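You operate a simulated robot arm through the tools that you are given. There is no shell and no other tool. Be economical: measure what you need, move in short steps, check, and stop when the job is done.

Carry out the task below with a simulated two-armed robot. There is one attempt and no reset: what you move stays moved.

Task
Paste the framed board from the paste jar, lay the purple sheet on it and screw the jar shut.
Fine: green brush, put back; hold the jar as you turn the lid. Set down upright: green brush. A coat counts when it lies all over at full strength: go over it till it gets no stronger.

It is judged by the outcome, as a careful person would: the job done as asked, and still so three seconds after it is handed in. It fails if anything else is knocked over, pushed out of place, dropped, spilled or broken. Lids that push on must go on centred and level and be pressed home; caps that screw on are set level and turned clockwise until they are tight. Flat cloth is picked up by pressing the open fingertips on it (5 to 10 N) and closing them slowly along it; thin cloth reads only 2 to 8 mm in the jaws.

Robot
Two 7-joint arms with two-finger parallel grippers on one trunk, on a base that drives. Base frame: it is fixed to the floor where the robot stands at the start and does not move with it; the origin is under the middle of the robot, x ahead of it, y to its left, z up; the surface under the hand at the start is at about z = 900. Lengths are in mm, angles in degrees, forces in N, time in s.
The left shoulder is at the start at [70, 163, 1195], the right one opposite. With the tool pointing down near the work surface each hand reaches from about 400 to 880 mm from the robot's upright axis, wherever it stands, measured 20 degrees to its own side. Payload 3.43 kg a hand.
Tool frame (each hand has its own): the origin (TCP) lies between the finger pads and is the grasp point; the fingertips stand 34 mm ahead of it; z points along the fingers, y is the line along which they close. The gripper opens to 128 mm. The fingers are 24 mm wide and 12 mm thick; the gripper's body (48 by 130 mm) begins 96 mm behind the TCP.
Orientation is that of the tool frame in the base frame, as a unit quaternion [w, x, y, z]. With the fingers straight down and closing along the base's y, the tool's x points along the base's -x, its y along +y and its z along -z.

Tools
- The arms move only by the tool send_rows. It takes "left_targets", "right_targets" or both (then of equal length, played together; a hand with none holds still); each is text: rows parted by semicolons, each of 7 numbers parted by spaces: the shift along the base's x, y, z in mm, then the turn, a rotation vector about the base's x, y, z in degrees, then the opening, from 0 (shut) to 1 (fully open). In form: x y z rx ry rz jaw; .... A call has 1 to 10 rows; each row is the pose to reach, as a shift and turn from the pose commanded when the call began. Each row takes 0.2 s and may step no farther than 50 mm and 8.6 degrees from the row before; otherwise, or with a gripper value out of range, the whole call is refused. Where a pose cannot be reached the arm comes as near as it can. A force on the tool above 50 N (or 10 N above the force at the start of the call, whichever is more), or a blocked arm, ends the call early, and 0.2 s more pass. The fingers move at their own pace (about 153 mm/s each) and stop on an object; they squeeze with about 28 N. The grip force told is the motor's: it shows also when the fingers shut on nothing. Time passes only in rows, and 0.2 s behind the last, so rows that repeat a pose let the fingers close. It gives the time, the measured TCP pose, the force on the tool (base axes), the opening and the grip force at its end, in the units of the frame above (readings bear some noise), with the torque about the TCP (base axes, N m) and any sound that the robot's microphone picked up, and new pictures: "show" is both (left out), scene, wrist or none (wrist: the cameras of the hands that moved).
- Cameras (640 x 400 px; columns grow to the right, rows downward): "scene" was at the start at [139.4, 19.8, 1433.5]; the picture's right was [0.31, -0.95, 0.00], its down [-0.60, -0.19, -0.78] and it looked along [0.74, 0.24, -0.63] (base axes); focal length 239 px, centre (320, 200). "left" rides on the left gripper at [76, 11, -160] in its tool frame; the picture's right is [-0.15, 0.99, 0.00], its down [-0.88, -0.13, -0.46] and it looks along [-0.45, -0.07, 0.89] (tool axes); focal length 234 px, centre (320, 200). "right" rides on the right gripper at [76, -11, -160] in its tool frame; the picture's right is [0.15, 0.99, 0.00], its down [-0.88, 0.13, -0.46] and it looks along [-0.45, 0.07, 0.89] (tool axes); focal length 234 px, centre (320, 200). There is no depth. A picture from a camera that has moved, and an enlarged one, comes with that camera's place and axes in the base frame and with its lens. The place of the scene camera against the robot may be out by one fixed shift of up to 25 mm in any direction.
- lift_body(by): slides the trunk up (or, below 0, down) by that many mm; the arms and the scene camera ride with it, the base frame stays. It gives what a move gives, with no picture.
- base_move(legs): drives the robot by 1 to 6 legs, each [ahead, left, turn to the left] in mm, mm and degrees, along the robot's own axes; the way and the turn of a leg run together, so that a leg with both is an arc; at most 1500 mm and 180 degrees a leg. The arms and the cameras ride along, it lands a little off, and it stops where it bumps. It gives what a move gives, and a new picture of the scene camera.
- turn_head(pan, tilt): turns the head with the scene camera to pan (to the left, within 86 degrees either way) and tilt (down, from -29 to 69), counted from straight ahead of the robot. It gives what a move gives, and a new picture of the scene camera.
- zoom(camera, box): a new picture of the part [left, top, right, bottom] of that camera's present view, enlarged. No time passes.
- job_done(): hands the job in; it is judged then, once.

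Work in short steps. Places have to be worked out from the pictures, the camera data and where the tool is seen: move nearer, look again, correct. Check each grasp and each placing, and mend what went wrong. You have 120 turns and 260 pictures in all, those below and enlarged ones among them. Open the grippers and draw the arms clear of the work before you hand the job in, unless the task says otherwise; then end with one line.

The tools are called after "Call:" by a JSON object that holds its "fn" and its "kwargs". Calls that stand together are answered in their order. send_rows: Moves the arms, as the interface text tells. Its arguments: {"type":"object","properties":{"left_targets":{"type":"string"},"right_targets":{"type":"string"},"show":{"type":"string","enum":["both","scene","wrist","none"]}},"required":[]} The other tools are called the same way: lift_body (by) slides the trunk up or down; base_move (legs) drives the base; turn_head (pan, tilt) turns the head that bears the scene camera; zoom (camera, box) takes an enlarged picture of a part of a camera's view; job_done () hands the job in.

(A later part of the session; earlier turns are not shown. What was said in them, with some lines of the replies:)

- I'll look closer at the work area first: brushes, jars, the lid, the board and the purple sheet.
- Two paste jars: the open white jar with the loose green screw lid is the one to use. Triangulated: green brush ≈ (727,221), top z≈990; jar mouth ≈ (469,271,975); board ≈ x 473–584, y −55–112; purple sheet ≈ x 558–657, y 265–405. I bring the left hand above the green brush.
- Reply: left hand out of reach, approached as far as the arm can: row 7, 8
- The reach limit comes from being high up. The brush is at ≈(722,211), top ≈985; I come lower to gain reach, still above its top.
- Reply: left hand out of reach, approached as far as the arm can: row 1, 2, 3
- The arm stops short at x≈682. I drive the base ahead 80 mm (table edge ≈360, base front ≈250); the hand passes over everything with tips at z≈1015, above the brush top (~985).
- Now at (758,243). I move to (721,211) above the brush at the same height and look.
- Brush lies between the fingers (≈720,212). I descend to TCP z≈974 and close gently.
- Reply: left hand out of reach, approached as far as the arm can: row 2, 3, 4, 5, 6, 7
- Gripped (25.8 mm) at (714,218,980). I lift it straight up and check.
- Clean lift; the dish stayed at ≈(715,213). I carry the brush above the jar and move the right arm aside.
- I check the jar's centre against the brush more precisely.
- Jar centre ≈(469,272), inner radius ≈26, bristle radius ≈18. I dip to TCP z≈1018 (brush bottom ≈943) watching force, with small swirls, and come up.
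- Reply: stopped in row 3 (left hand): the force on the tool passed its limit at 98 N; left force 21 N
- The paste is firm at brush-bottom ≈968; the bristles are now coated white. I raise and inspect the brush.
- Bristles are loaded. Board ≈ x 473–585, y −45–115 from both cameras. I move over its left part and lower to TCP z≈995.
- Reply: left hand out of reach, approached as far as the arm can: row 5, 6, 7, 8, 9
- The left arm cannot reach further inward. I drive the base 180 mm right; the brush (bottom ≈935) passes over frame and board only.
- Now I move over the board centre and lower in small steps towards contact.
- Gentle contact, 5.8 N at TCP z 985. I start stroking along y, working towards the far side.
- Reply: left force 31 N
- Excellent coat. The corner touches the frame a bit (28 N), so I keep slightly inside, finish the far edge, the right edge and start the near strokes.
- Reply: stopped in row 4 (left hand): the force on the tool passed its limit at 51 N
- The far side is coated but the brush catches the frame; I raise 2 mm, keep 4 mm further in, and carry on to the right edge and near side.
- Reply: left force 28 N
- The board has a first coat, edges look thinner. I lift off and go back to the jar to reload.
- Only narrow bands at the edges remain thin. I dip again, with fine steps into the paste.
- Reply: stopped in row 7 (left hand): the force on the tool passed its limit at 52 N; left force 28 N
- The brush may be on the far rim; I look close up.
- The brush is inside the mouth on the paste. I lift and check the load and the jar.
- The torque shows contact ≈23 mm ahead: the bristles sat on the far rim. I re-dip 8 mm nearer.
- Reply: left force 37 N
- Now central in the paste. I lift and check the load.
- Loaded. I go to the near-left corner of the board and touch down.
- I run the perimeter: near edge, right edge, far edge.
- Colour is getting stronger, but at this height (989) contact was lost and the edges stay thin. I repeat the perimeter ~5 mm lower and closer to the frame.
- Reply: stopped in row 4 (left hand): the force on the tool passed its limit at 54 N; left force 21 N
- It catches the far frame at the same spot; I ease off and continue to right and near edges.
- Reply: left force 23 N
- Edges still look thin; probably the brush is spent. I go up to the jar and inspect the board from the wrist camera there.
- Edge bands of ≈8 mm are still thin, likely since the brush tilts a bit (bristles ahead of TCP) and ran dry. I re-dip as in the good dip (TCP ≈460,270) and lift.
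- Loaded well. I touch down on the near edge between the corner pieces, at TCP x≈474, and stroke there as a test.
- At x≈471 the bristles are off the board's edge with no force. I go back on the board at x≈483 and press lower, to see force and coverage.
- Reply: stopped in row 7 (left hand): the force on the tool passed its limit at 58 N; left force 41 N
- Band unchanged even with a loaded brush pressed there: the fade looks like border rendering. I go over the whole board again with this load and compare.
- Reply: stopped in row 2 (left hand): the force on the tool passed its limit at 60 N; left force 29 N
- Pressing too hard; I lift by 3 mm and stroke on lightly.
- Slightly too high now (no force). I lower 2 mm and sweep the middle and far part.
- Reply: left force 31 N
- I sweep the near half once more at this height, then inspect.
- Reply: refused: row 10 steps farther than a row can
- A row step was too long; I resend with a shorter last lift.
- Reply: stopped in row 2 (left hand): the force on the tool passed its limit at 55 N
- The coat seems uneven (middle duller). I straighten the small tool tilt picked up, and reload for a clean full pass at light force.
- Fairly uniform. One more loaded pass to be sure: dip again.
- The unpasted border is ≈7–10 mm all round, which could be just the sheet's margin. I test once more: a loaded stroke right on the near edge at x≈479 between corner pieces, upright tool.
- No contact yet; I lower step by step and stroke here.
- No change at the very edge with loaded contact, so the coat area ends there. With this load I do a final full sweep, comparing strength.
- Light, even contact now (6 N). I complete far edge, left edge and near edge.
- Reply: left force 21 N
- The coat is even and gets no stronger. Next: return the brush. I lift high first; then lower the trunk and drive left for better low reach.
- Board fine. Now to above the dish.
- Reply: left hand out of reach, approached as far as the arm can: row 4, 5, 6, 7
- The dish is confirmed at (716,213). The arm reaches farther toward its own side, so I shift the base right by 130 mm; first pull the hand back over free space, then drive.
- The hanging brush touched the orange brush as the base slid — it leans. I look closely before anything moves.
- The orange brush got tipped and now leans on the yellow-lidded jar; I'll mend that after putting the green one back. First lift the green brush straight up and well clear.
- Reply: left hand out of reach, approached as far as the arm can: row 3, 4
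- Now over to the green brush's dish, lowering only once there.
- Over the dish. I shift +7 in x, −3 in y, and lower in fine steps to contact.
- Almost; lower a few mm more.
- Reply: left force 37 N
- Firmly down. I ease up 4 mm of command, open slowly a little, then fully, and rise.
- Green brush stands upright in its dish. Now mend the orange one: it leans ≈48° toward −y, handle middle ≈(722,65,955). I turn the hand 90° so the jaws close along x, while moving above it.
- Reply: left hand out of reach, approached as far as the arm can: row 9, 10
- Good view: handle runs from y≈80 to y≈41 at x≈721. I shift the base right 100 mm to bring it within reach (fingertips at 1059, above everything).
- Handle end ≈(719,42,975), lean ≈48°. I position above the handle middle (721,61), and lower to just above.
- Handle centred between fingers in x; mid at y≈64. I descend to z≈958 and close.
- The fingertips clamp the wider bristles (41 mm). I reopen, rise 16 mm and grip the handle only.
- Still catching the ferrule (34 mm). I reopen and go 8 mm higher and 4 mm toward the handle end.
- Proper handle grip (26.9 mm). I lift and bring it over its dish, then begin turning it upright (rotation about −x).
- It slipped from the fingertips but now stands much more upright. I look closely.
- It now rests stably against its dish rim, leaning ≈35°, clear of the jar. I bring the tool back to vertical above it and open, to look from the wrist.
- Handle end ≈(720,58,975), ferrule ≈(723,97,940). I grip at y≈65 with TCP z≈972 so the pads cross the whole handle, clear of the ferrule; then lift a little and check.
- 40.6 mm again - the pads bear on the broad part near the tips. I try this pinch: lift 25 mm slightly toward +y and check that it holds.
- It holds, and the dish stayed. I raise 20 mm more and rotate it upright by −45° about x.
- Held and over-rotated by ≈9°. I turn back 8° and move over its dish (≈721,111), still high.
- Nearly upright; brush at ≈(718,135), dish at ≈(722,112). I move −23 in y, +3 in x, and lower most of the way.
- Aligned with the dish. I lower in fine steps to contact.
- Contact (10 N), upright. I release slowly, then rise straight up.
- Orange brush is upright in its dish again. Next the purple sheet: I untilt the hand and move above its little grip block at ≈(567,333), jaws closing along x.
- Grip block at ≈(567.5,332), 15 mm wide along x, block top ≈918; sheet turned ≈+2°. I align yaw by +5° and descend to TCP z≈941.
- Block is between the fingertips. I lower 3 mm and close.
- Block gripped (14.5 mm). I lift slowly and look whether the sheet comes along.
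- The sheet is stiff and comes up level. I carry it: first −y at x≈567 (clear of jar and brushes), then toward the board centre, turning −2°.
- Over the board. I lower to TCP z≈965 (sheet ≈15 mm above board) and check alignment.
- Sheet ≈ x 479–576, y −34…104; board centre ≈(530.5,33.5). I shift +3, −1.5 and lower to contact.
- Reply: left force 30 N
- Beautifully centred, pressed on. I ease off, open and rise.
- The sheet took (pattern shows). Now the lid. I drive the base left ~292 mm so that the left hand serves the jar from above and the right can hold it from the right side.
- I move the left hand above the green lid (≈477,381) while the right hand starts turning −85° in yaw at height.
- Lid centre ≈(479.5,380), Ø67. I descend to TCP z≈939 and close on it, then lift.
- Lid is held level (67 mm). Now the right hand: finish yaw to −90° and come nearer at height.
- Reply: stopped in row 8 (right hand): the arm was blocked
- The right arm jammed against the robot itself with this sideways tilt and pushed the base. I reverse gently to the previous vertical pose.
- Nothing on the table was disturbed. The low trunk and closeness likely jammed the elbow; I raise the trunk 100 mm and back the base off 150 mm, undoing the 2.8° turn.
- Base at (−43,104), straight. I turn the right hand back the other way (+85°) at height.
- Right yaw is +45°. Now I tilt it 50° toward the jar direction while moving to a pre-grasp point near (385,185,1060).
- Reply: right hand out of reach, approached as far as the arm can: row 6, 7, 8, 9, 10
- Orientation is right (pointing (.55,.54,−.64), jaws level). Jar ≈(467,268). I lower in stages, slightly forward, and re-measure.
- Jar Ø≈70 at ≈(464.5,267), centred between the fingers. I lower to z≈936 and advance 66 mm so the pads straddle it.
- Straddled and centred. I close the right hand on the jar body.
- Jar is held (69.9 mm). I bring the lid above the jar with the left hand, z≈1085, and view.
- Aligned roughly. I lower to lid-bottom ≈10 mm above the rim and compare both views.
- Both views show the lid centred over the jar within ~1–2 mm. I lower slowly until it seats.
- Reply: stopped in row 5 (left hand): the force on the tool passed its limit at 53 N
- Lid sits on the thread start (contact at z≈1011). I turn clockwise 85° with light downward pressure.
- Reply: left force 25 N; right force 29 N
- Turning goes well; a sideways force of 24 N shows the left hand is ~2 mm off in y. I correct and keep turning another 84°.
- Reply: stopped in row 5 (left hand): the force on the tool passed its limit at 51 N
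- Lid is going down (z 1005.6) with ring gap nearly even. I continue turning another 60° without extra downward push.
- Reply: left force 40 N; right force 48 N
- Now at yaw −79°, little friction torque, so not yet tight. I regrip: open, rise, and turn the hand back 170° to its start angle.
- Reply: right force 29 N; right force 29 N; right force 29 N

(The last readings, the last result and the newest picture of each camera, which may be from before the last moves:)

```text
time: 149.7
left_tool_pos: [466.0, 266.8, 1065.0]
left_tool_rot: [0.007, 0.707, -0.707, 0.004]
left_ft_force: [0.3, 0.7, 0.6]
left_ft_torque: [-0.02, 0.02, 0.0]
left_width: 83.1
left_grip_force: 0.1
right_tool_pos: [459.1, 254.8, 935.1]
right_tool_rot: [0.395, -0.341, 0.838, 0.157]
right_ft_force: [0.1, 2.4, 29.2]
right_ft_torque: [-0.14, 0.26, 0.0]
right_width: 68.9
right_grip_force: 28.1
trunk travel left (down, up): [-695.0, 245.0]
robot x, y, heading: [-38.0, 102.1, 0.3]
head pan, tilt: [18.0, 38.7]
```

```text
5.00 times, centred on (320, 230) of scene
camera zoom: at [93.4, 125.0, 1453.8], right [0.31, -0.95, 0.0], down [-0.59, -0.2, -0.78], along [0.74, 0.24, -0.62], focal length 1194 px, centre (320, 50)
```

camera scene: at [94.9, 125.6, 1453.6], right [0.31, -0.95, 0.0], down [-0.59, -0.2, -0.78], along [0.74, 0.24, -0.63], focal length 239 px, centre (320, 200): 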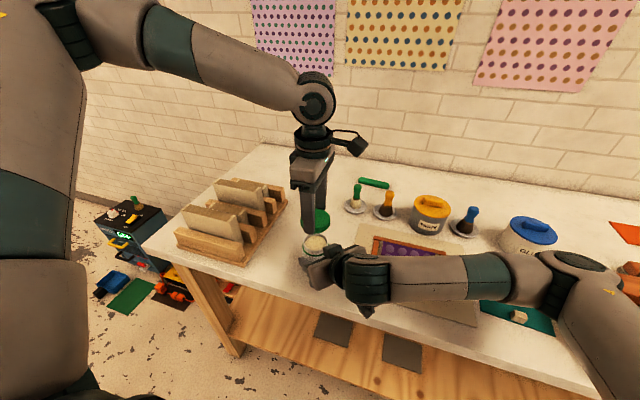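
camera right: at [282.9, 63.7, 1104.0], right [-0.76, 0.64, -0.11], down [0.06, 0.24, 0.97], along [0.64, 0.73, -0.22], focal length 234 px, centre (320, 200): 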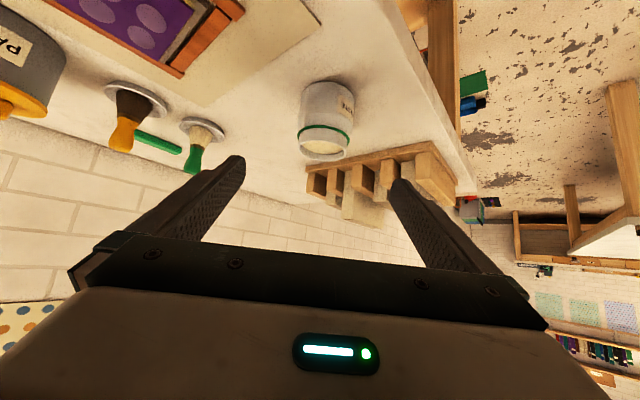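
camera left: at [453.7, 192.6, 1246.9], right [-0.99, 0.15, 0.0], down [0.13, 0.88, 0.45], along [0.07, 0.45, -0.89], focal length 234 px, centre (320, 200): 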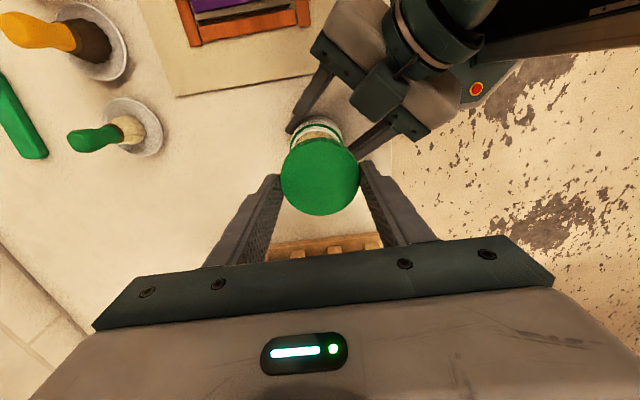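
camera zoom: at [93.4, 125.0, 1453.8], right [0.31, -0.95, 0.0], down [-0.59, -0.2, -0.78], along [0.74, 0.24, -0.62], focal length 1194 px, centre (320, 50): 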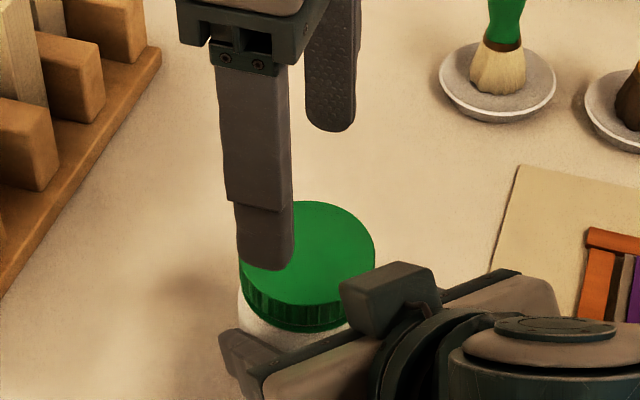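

Lid centre now ≈(468,264) and it sits level. I shift +2/−3, lower, close and turn 84° more.

Call:
{"fn": "send_rows", "kwargs": {"left_targets": "2 -3 -25 0 0 0 0.65; 2 -3 -50 0 0 0 0.65; 2 -3 -60 0 0 0 0.65; 2 -3 -60 0 0 0 0.5; 2 -3 -60 0 0 0 0.3; 2 -3 -60 0 0 0 0.3; 2 -3 -60 0 0 0 0.3", "show": "none"}}

Call:
{"fn": "send_rows", "kwargs": {"left_targets": "0 0 0 0 0 -8 0.3; 0 0 0 0 0 -16.5 0.3; 0 0 0 0 0 -25 0.3; 0 0 -0.2 0 0 -33.5 0.3; 0 0 -0.3 0 0 -42 0.3; 0 0 -0.5 0 0 -50.5 0.3; 0 0 -0.7 0 0 -59 0.3; 0 0 -0.8 0 0 -67.5 0.3; 0 0 -1 0 0 -76 0.3; 0 0 -1 0 0 -84.5 0.3", "show": "none"}}

Call:
{"fn": "zoom", "kwargs": {"camera": "right", "box": [220, 140, 420, 300]}}

```text
time: 151.3
left_tool_pos: [468.9, 261.0, 1005.6]
left_tool_rot: [-0.004, -0.707, 0.707, -0.005]
left_ft_force: [26.9, 1.7, 1.8]
left_ft_torque: [0.05, -1.01, -0.09]
left_width: 66.3
left_grip_force: 28.0
right_tool_pos: [458.8, 255.3, 935.7]
right_tool_rot: [0.394, -0.342, 0.838, 0.159]
right_ft_force: [-16.1, -2.5, 36.1]
right_ft_torque: [-0.2, -0.99, 0.29]
right_width: 69.0
right_grip_force: 27.4
trunk travel left (down, up): [-695.0, 245.0]
robot x, y, heading: [-46.8, 104.3, 0.3]
head pan, tilt: [18.0, 38.7]
```

```text
time: 153.5
left_tool_pos: [465.7, 266.5, 1005.0]
left_tool_rot: [-0.007, -0.046, 0.999, 0.003]
left_ft_force: [6.0, -6.8, -1.6]
left_ft_torque: [0.34, 0.26, 0.0]
left_width: 66.2
left_grip_force: 28.4
right_tool_pos: [458.7, 254.9, 935.0]
right_tool_rot: [0.394, -0.341, 0.839, 0.157]
right_ft_force: [-10.5, 10.7, 29.6]
right_ft_torque: [-0.6, -0.24, 0.07]
right_width: 68.7
right_grip_force: 27.6
trunk travel left (down, up): [-695.0, 245.0]
robot x, y, heading: [-43.5, 104.1, 0.2]
head pan, tilt: [18.0, 38.7]
```

```text
2.50 times, centred on (320, 220) of right
camera zoom: at [343.3, 127.9, 978.5], right [-0.76, 0.64, -0.12], down [0.06, 0.25, 0.97], along [0.65, 0.72, -0.22], focal length 585 px, centre (320, 150)
```

zoom: 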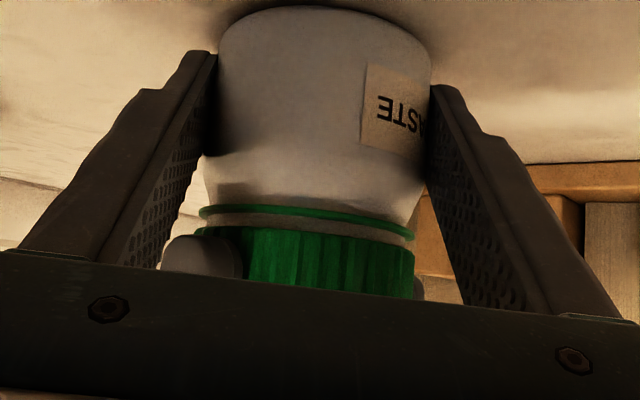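

The gap to the ring shrinks evenly: it is threading. I turn another 80°, then open, rise and rotate back for the next grip.

Call:
{"fn": "send_rows", "kwargs": {"left_targets": "0 0 -0.3 0 0 -8 0.3; 0 0 -0.3 0 0 -16 0.3; 0 0 -0.5 0 0 -24 0.3; 0 0 -0.7 0 0 -32 0.3; 0 0 -0.8 0 0 -40 0.3; 0 0 -1 0 0 -48 0.3; 0 0 -1.2 0 0 -56 0.3; 0 0 -1.4 0 0 -64 0.3; 0 0 -1.5 0 0 -72 0.3; 0 0 -1.5 0 0 -80 0.3", "show": "none"}}

Call:
{"fn": "send_rows", "kwargs": {"left_targets": "0 0 0 0 0 0 0.58; 0 0 0 0 0 0 0.65; 0 0 0 0 0 0 0.65; 0 0 25 0 0 0 0.65; 0 0 60 0 0 0 0.65; 0 0 60 0 0 0 0.65", "show": "none"}}

Call:
{"fn": "send_rows", "kwargs": {"left_targets": "0 0 0 0 0 8.5 0.65; 0 0 0 0 0 17 0.65; 0 0 0 0 0 25.5 0.65; 0 0 0 0 0 34 0.65; 0 0 0 0 0 42.5 0.65; 0 0 0 0 0 51 0.65; 0 0 0 0 0 59.5 0.65; 0 0 0 0 0 68 0.65; 0 0 0 0 0 76.5 0.65; 0 0 0 0 0 85 0.65", "show": "none"}}

Call:
{"fn": "send_rows", "kwargs": {"left_targets": "0 0 0 0 0 8.5 0.65; 0 0 0 0 0 17 0.65; 0 0 0 0 0 25.5 0.65; 0 0 0 0 0 34 0.65; 0 0 0 0 0 42.5 0.65; 0 0 0 0 0 51 0.65; 0 0 0 0 0 59.5 0.65; 0 0 0 0 0 68 0.65; 0 0 0 0 0 76.5 0.65; 0 0 0 0 0 80 0.65", "show": "none"}}

Call:
{"fn": "zoom", "kwargs": {"camera": "left", "box": [220, 70, 420, 230]}}

Call:
{"fn": "zoom", "kwargs": {"camera": "scene", "box": [280, 190, 360, 270]}}

```text
time: 155.4
left_tool_pos: [470.2, 265.7, 1003.5]
left_tool_rot: [-0.005, 0.485, 0.875, 0.01]
left_ft_force: [-0.2, 3.4, 4.2]
left_ft_torque: [0.25, 0.13, 0.02]
left_width: 66.2
left_grip_force: 28.2
right_tool_pos: [460.5, 255.6, 935.4]
right_tool_rot: [0.395, -0.341, 0.838, 0.158]
right_ft_force: [-5.0, -3.6, 8.4]
right_ft_torque: [-0.02, 0.25, -0.05]
right_width: 69.0
right_grip_force: 28.1
trunk travel left (down, up): [-695.0, 245.0]
robot x, y, heading: [-45.1, 109.3, 0.3]
head pan, tilt: [18.0, 38.7]
stopped in row 9 (right hand): the force on the tool passed its limit at 51 N (the readings are from after the stop); the commanded pose is now the measured one
```

```text
time: 156.8
left_tool_pos: [471.9, 265.1, 1065.2]
left_tool_rot: [-0.005, 0.486, 0.874, 0.009]
left_ft_force: [0.7, -0.8, -0.1]
left_ft_torque: [0.01, -0.01, -0.02]
left_width: 83.3
left_grip_force: 0.0
right_tool_pos: [460.8, 254.3, 935.3]
right_tool_rot: [0.395, -0.342, 0.838, 0.158]
right_ft_force: [-3.4, 1.2, 13.9]
right_ft_torque: [0.01, 0.29, -0.02]
right_width: 69.0
right_grip_force: 28.1
trunk travel left (down, up): [-695.0, 245.0]
robot x, y, heading: [-38.3, 104.5, 0.2]
head pan, tilt: [18.0, 38.7]
```

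```text
time: 159.0
left_tool_pos: [469.8, 266.3, 1064.0]
left_tool_rot: [-0.009, -0.233, 0.972, 0.003]
left_ft_force: [-0.5, 0.3, -0.3]
left_ft_torque: [-0.01, 0.0, -0.02]
left_width: 83.2
left_grip_force: 0.1
right_tool_pos: [461.0, 254.2, 934.9]
right_tool_rot: [0.394, -0.342, 0.838, 0.157]
right_ft_force: [1.2, 3.1, 19.7]
right_ft_torque: [0.01, 0.19, -0.03]
right_width: 69.1
right_grip_force: 28.3
trunk travel left (down, up): [-695.0, 245.0]
robot x, y, heading: [-42.5, 110.5, 0.0]
head pan, tilt: [18.0, 38.7]
```

```text
time: 161.2
left_tool_pos: [475.4, 283.1, 1069.1]
left_tool_rot: [0.012, 0.802, -0.597, 0.004]
left_ft_force: [-0.1, 0.1, -0.4]
left_ft_torque: [0.0, -0.01, -0.01]
left_width: 83.2
left_grip_force: 0.0
left hand out of reach, approached as far as the arm can: row 9, 10
right_tool_pos: [460.2, 255.3, 935.3]
right_tool_rot: [0.394, -0.342, 0.839, 0.157]
right_ft_force: [2.7, 1.5, 23.0]
right_ft_torque: [0.03, 0.18, -0.07]
right_width: 69.1
right_grip_force: 27.6
trunk travel left (down, up): [-695.0, 245.0]
robot x, y, heading: [-46.1, 103.3, 0.2]
head pan, tilt: [18.0, 38.7]
```

```text
2.50 times, centred on (320, 150) of left
camera zoom: at [488.0, 210.0, 1229.7], right [-0.99, -0.14, 0.01], down [-0.13, 0.89, 0.44], along [-0.07, 0.43, -0.9], focal length 585 px, centre (320, 325)
```

zoom: 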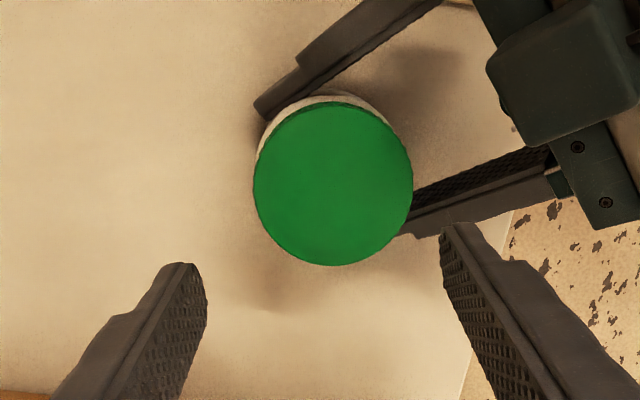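

```text
5.00 times, centred on (320, 230) of scene
camera zoom: at [94.3, 125.5, 1453.7], right [0.31, -0.95, 0.0], down [-0.59, -0.2, -0.78], along [0.74, 0.24, -0.62], focal length 1194 px, centre (320, 50)
```

zoom: 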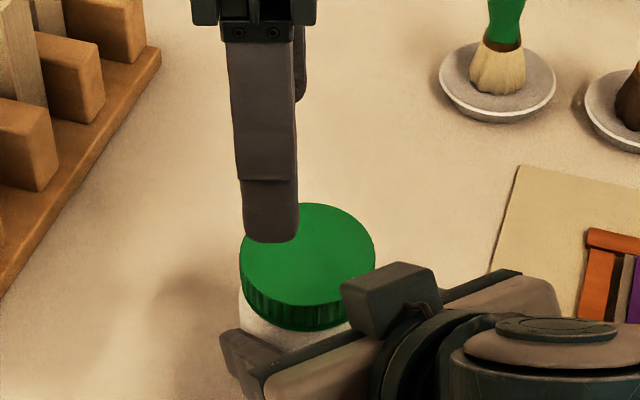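

Hand overshot in yaw (107°). I turn back 15° at height to see where it settles.

Call:
{"fn": "send_rows", "kwargs": {"left_targets": "0 0 0 0 0 -8 0.65; 0 0 0 0 0 -16 0.65; 0 0 0 0 0 -16 0.65", "show": "none"}}

Call:
{"fn": "zoom", "kwargs": {"camera": "left", "box": [220, 70, 420, 230]}}

```text
time: 162.0
left_tool_pos: [474.9, 280.9, 1068.9]
left_tool_rot: [0.009, 0.711, -0.703, 0.003]
left_ft_force: [1.0, -0.4, 0.0]
left_ft_torque: [-0.01, 0.01, 0.01]
left_width: 83.4
left_grip_force: 0.1
right_tool_pos: [459.2, 254.2, 935.1]
right_tool_rot: [0.394, -0.342, 0.839, 0.157]
right_ft_force: [1.7, 1.7, 21.7]
right_ft_torque: [0.01, 0.16, 0.02]
right_width: 68.9
right_grip_force: 28.1
trunk travel left (down, up): [-695.0, 245.0]
robot x, y, heading: [-43.7, 104.9, 0.2]
head pan, tilt: [18.0, 38.7]
```

```text
2.50 times, centred on (320, 150) of left
camera zoom: at [467.6, 208.7, 1230.0], right [-0.99, 0.13, 0.01], down [0.12, 0.89, 0.44], along [0.05, 0.44, -0.9], focal length 585 px, centre (320, 325)
```

zoom: 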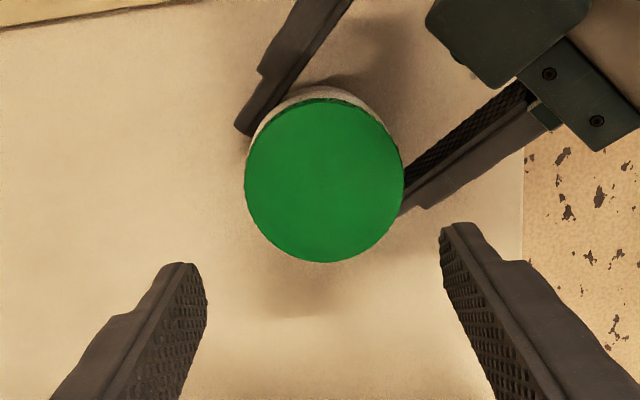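

Lid ≈(469.5,264.5). I shift −6/−16, lower to the lid, close, and turn 85° + 70°.

Call:
{"fn": "send_rows", "kwargs": {"left_targets": "-6 -16 -20 0 0 0 0.65; -6 -16 -50 0 0 0 0.65; -6 -16 -65 0 0 0 0.65; -6 -16 -65 0 0 0 0.5; -6 -16 -65 0 0 0 0.3; -6 -16 -65 0 0 0 0.3; -6 -16 -65 0 0 0 0.3", "show": "none"}}

Call:
{"fn": "send_rows", "kwargs": {"left_targets": "0 0 0 0 0 -8 0.3; 0 0 0 0 0 -16.5 0.3; 0 0 0 0 0 -25 0.3; 0 0 -0.2 0 0 -33.5 0.3; 0 0 -0.3 0 0 -42 0.3; 0 0 -0.5 0 0 -50.5 0.3; 0 0 -0.7 0 0 -59 0.3; 0 0 -0.8 0 0 -67.5 0.3; 0 0 -1 0 0 -76 0.3; 0 0 -1 0 0 -84.5 0.3", "show": "none"}}

Call:
{"fn": "zoom", "kwargs": {"camera": "right", "box": [220, 140, 420, 300]}}

```text
time: 163.6
left_tool_pos: [471.6, 262.8, 1003.9]
left_tool_rot: [0.01, 0.712, -0.702, 0.002]
left_ft_force: [-2.9, 1.7, 1.4]
left_ft_torque: [0.03, 0.11, 0.01]
left_width: 66.4
left_grip_force: 27.9
right_tool_pos: [459.7, 254.7, 935.1]
right_tool_rot: [0.394, -0.342, 0.838, 0.157]
right_ft_force: [2.3, 1.1, 20.7]
right_ft_torque: [0.09, 0.31, -0.1]
right_width: 68.9
right_grip_force: 27.9
trunk travel left (down, up): [-695.0, 245.0]
robot x, y, heading: [-43.8, 109.0, 0.1]
head pan, tilt: [18.0, 38.7]
```

```text
time: 165.8
left_tool_pos: [470.1, 265.4, 1002.7]
left_tool_rot: [-0.009, -0.055, 0.998, 0.005]
left_ft_force: [2.7, -2.5, -1.7]
left_ft_torque: [-0.22, -0.14, 1.41]
left_width: 67.2
left_grip_force: 28.4
right_tool_pos: [460.2, 254.9, 934.7]
right_tool_rot: [0.394, -0.341, 0.839, 0.157]
right_ft_force: [-0.3, 1.7, 19.1]
right_ft_torque: [0.01, 0.08, -1.32]
right_width: 69.0
right_grip_force: 28.4
trunk travel left (down, up): [-695.0, 245.0]
robot x, y, heading: [-43.8, 105.7, 0.3]
head pan, tilt: [18.0, 38.7]
```

```text
2.50 times, centred on (320, 220) of right
camera zoom: at [344.7, 126.9, 978.2], right [-0.76, 0.64, -0.12], down [0.06, 0.25, 0.97], along [0.65, 0.72, -0.22], focal length 585 px, centre (320, 150)
```

zoom: 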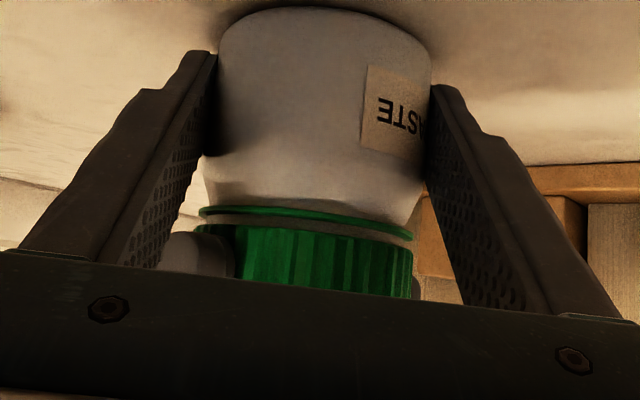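

Torque jumps to 1.4 N·m: it is getting tight. I turn on a bit more to confirm it is home.

Call:
{"fn": "send_rows", "kwargs": {"left_targets": "0 0 0 0 0 -6 0.3; 0 0 0 0 0 -12 0.3; 0 0 0 0 0 -18 0.3; 0 0 0 0 0 -24 0.3; 0 0 0 0 0 -30 0.3; 0 0 0 0 0 -36 0.3; 0 0 0 0 0 -36 0.3", "show": "none"}}

Call:
{"fn": "zoom", "kwargs": {"camera": "right", "box": [220, 140, 420, 300]}}

```text
time: 167.4
left_tool_pos: [470.4, 266.1, 1001.7]
left_tool_rot: [-0.007, 0.256, 0.967, 0.008]
left_ft_force: [-0.7, 5.2, 2.7]
left_ft_torque: [0.04, 0.03, 0.92]
left_width: 66.7
left_grip_force: 28.3
right_tool_pos: [460.3, 254.4, 935.0]
right_tool_rot: [0.394, -0.342, 0.839, 0.157]
right_ft_force: [-0.3, -3.2, 17.4]
right_ft_torque: [0.34, 0.27, -0.96]
right_width: 68.9
right_grip_force: 27.2
trunk travel left (down, up): [-695.0, 245.0]
robot x, y, heading: [-43.9, 105.4, 0.0]
head pan, tilt: [18.0, 38.7]
```

```text
2.50 times, centred on (320, 220) of right
camera zoom: at [344.6, 127.0, 978.2], right [-0.76, 0.64, -0.12], down [0.06, 0.25, 0.97], along [0.65, 0.72, -0.22], focal length 585 px, centre (320, 150)
```

zoom: 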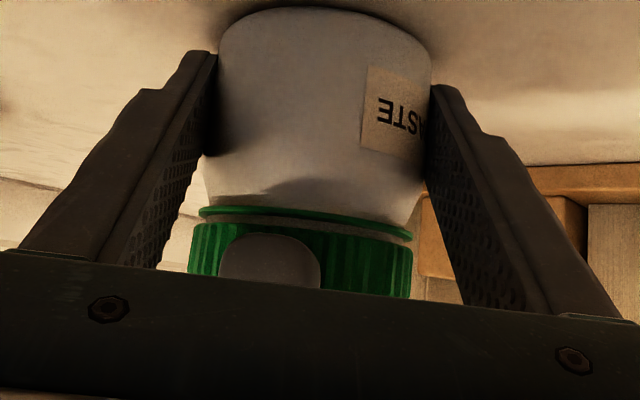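

Still moving slightly (z 1001.7). I turn 48° more, then prepare one more grip.

Call:
{"fn": "send_rows", "kwargs": {"left_targets": "0 0 0 0 0 -8 0.3; 0 0 0 0 0 -16 0.3; 0 0 0 0 0 -24 0.3; 0 0 0 0 0 -32 0.3; 0 0 0 0 0 -40 0.3; 0 0 0 0 0 -48 0.3; 0 0 0 0 0 -48 0.3", "show": "none"}}

Call:
{"fn": "send_rows", "kwargs": {"left_targets": "0 0 0 0 0 0 0.58; 0 0 0 0 0 0 0.65; 0 0 0 0 0 0 0.65; 0 0 25 0 0 0 0.65; 0 0 60 0 0 0 0.65; 0 0 60 0 0 0 0.65", "show": "none"}}

Call:
{"fn": "zoom", "kwargs": {"camera": "right", "box": [220, 140, 420, 300]}}

Call:
{"fn": "zoom", "kwargs": {"camera": "scene", "box": [280, 190, 360, 270]}}

```text
time: 169.0
left_tool_pos: [471.3, 265.1, 1002.5]
left_tool_rot: [-0.003, 0.627, 0.779, 0.01]
left_ft_force: [5.8, 4.5, -2.5]
left_ft_torque: [-0.02, -0.05, 1.02]
left_width: 67.0
left_grip_force: 27.9
right_tool_pos: [458.8, 254.1, 935.0]
right_tool_rot: [0.393, -0.342, 0.839, 0.158]
right_ft_force: [-4.2, -5.8, 17.8]
right_ft_torque: [0.31, -0.17, -0.96]
right_width: 69.0
right_grip_force: 28.0
trunk travel left (down, up): [-695.0, 245.0]
robot x, y, heading: [-43.7, 103.2, 0.2]
head pan, tilt: [18.0, 38.7]
```

```text
time: 170.4
left_tool_pos: [470.3, 267.5, 1061.9]
left_tool_rot: [-0.003, 0.627, 0.779, 0.009]
left_ft_force: [0.3, -0.5, -1.0]
left_ft_torque: [0.01, 0.0, 0.0]
left_width: 83.2
left_grip_force: 0.1
right_tool_pos: [460.2, 253.8, 937.1]
right_tool_rot: [0.393, -0.342, 0.839, 0.158]
right_ft_force: [-0.3, -1.9, 15.4]
right_ft_torque: [0.0, 0.2, 0.03]
right_width: 69.2
right_grip_force: 28.0
trunk travel left (down, up): [-695.0, 245.0]
robot x, y, heading: [-41.1, 107.5, 0.5]
head pan, tilt: [18.0, 38.7]
```

```text
2.50 times, centred on (320, 220) of right
camera zoom: at [344.7, 126.9, 978.1], right [-0.76, 0.64, -0.12], down [0.06, 0.25, 0.97], along [0.65, 0.72, -0.22], focal length 585 px, centre (320, 150)
```

zoom: 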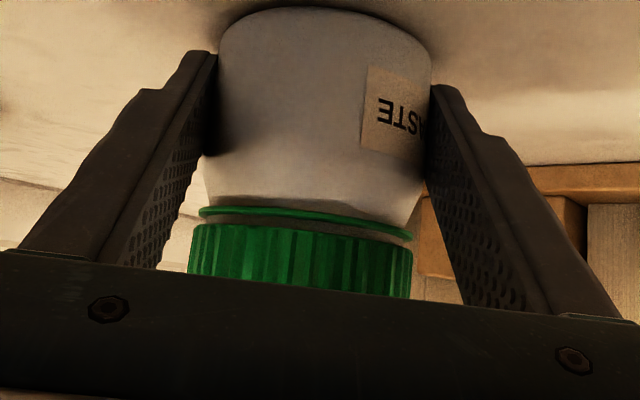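

```text
5.00 times, centred on (320, 230) of scene
camera zoom: at [95.0, 124.9, 1453.7], right [0.31, -0.95, 0.0], down [-0.59, -0.2, -0.78], along [0.74, 0.24, -0.63], focal length 1194 px, centre (320, 50)
```

zoom: 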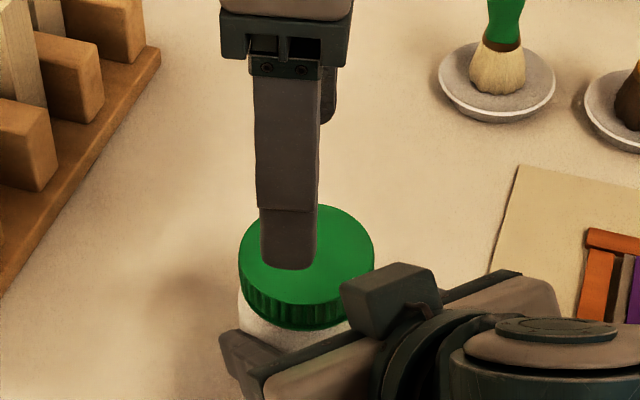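

Torque plateaus at ~1 N·m with no more descent and an unchanged even gap: the lid is tight and slips in the jaws. I release the jar with the right hand, back straight out, and raise the left.

Call:
{"fn": "send_rows", "kwargs": {"left_targets": "0 0 30 0 0 0 0.65; 0 0 60 0 0 0 0.65; 0 0 90 0 0 0 0.65; 0 10 100 0 0 0 0.65; 0 10 100 0 0 0 0.65; 0 10 100 0 0 0 0.65", "right_targets": "0 0 0 0 0 0 0.58; 0 0 0 0 0 0 0.65; 0 0 0 0 0 0 0.8; 0 0 0 0 0 0 1; 0 0 0 0 0 0 1; 0 0 0 0 0 0 1", "show": "none"}}

Call:
{"fn": "send_rows", "kwargs": {"right_targets": "-12 -12 0 0 0 0 1; -25 -25 0 0 0 0 1; -40 -40 5 0 0 0 1; -52 -52 25 0 0 0 1; -60 -60 55 0 0 0 1; -62 -62 95 0 0 0 1; -62 -62 130 0 0 0 1"}}

```text
time: 171.8
left_tool_pos: [471.3, 277.0, 1162.0]
left_tool_rot: [-0.004, 0.627, 0.779, 0.01]
left_ft_force: [-0.1, 0.2, -0.4]
left_ft_torque: [0.01, 0.0, 0.05]
left_width: 83.2
left_grip_force: 0.0
right_tool_pos: [460.3, 253.7, 934.4]
right_tool_rot: [0.393, -0.342, 0.839, 0.158]
right_ft_force: [0.3, -0.8, -0.4]
right_ft_torque: [0.05, -0.04, 0.01]
right_width: 128.1
right_grip_force: 0.0
trunk travel left (down, up): [-695.0, 245.0]
robot x, y, heading: [-43.5, 101.4, 0.2]
head pan, tilt: [18.0, 38.7]
```

```text
time: 173.4
left_tool_pos: [471.1, 275.7, 1162.0]
left_tool_rot: [-0.004, 0.627, 0.779, 0.009]
left_ft_force: [-0.5, -0.7, -0.2]
left_ft_torque: [-0.03, -0.03, -0.01]
left_width: 83.3
left_grip_force: 0.1
right_tool_pos: [398.4, 192.1, 1064.9]
right_tool_rot: [0.393, -0.341, 0.839, 0.156]
right_ft_force: [-0.8, 0.1, -0.1]
right_ft_torque: [-0.04, -0.01, -0.02]
right_width: 127.9
right_grip_force: 0.0
trunk travel left (down, up): [-695.0, 245.0]
robot x, y, heading: [-42.1, 108.2, 0.2]
head pan, tilt: [18.0, 38.7]
camera scene: at [95.6, 126.0, 1453.5], right [0.31, -0.95, 0.0], down [-0.59, -0.2, -0.78], along [0.74, 0.24, -0.63], focal length 239 px, centre (320, 200)
camera right: at [282.9, 64.7, 1108.2], right [-0.76, 0.64, -0.12], down [0.06, 0.25, 0.97], along [0.65, 0.72, -0.23], focal length 234 px, centre (320, 200)
```

scene: 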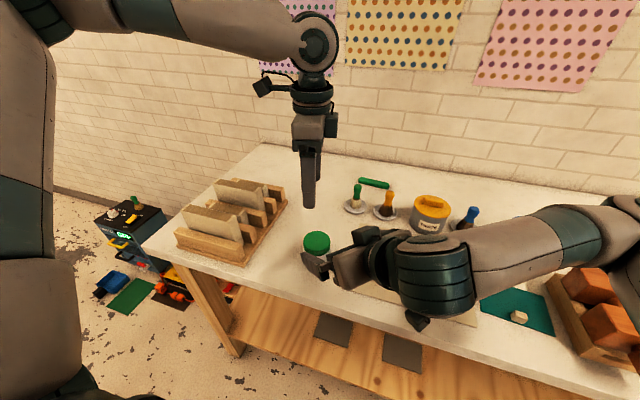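
right: 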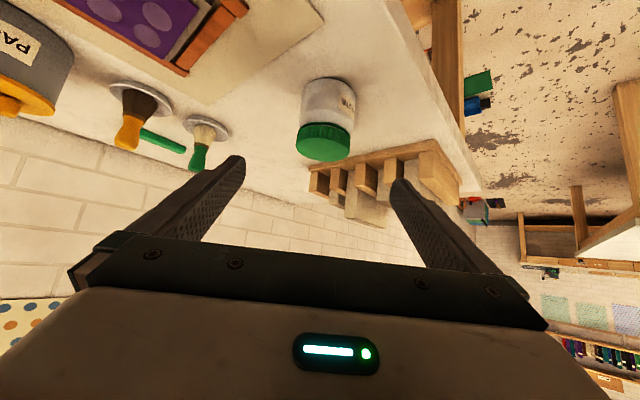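

Jar closed and standing. I drive the base back 250 mm to draw both arms clear, then inspect.

Call:
{"fn": "base_move", "kwargs": {"legs": [[-250, 0, 0]]}}

Call:
{"fn": "turn_head", "kwargs": {"pan": 5, "tilt": 32}}

Call:
{"fn": "zoom", "kwargs": {"camera": "scene", "box": [160, 130, 460, 320]}}

```text
time: 175.2
left_tool_pos: [215.0, 273.8, 1162.4]
left_tool_rot: [-0.003, 0.626, 0.779, 0.009]
left_ft_force: [0.0, 0.5, 0.6]
left_ft_torque: [0.01, 0.0, 0.01]
left_width: 83.3
left_grip_force: 0.1
right_tool_pos: [141.5, 190.8, 1064.7]
right_tool_rot: [0.393, -0.342, 0.839, 0.158]
right_ft_force: [-0.1, -0.2, -0.5]
right_ft_torque: [0.01, -0.03, -0.02]
right_width: 127.8
right_grip_force: 0.1
trunk travel left (down, up): [-695.0, 245.0]
robot x, y, heading: [-301.1, 102.9, 0.2]
head pan, tilt: [18.0, 38.7]
camera scene: at [-161.1, 124.6, 1453.4], right [0.31, -0.95, 0.0], down [-0.59, -0.2, -0.78], along [0.74, 0.24, -0.63], focal length 239 px, centre (320, 200)
```

scene: 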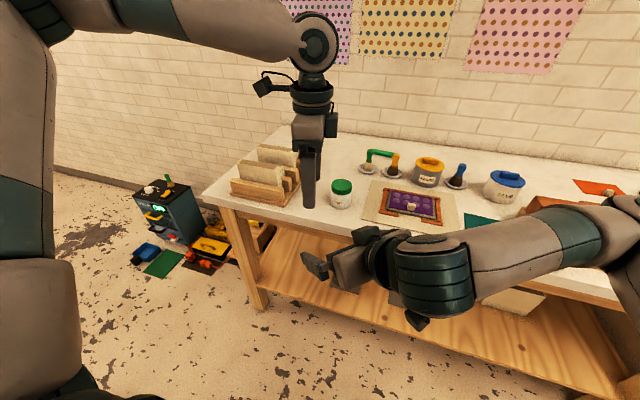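

```text
time: 176.0
left_tool_pos: [212.9, 274.7, 1163.0]
left_tool_rot: [-0.004, 0.626, 0.78, 0.01]
left_ft_force: [-1.1, -0.4, 0.4]
left_ft_torque: [0.01, -0.04, 0.01]
left_width: 83.3
left_grip_force: 0.1
right_tool_pos: [140.6, 190.4, 1064.9]
right_tool_rot: [0.394, -0.343, 0.838, 0.158]
right_ft_force: [0.9, -0.2, -0.3]
right_ft_torque: [0.01, 0.05, -0.02]
right_width: 127.9
right_grip_force: 0.1
trunk travel left (down, up): [-695.0, 245.0]
robot x, y, heading: [-299.5, 99.9, 0.2]
head pan, tilt: [5.0, 32.0]
camera scene: at [-154.6, 106.0, 1463.9], right [0.09, -1.0, 0.0], down [-0.53, -0.05, -0.85], along [0.84, 0.08, -0.53], focal length 239 px, centre (320, 200)
```

scene: 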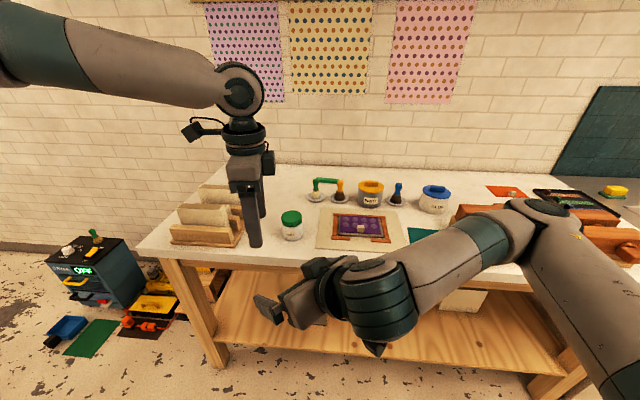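

```text
2.11 times, centred on (310, 225) of scene
camera zoom: at [-154.6, 106.0, 1463.9], right [0.09, -1.0, 0.0], down [-0.53, -0.05, -0.85], along [0.84, 0.08, -0.53], focal length 503 px, centre (341, 147)
```

zoom: 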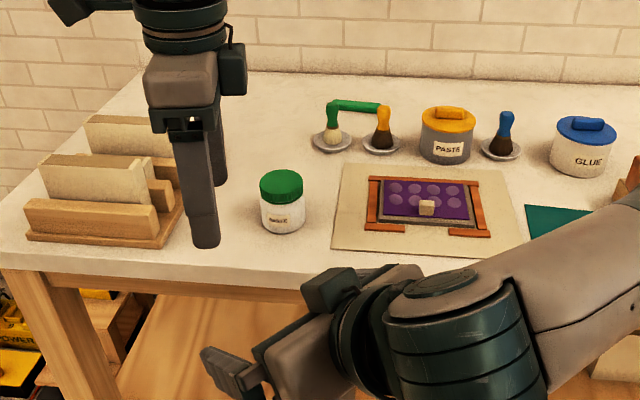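

Both brushes stand in their dishes, the sheet lies flat and centred on the pasted board, the jar is lidded, and both arms are clear. I hand the job in.

Call:
{"fn": "job_done", "kwargs": {}}

```text
The job is handed in.
```

The board is pasted, the purple sheet lies centred on it, the jar is screwed shut while held, and the green brush stands upright in its dish. While moving the base I tipped the orange brush over; I stood it back up in its own dish before handing in.
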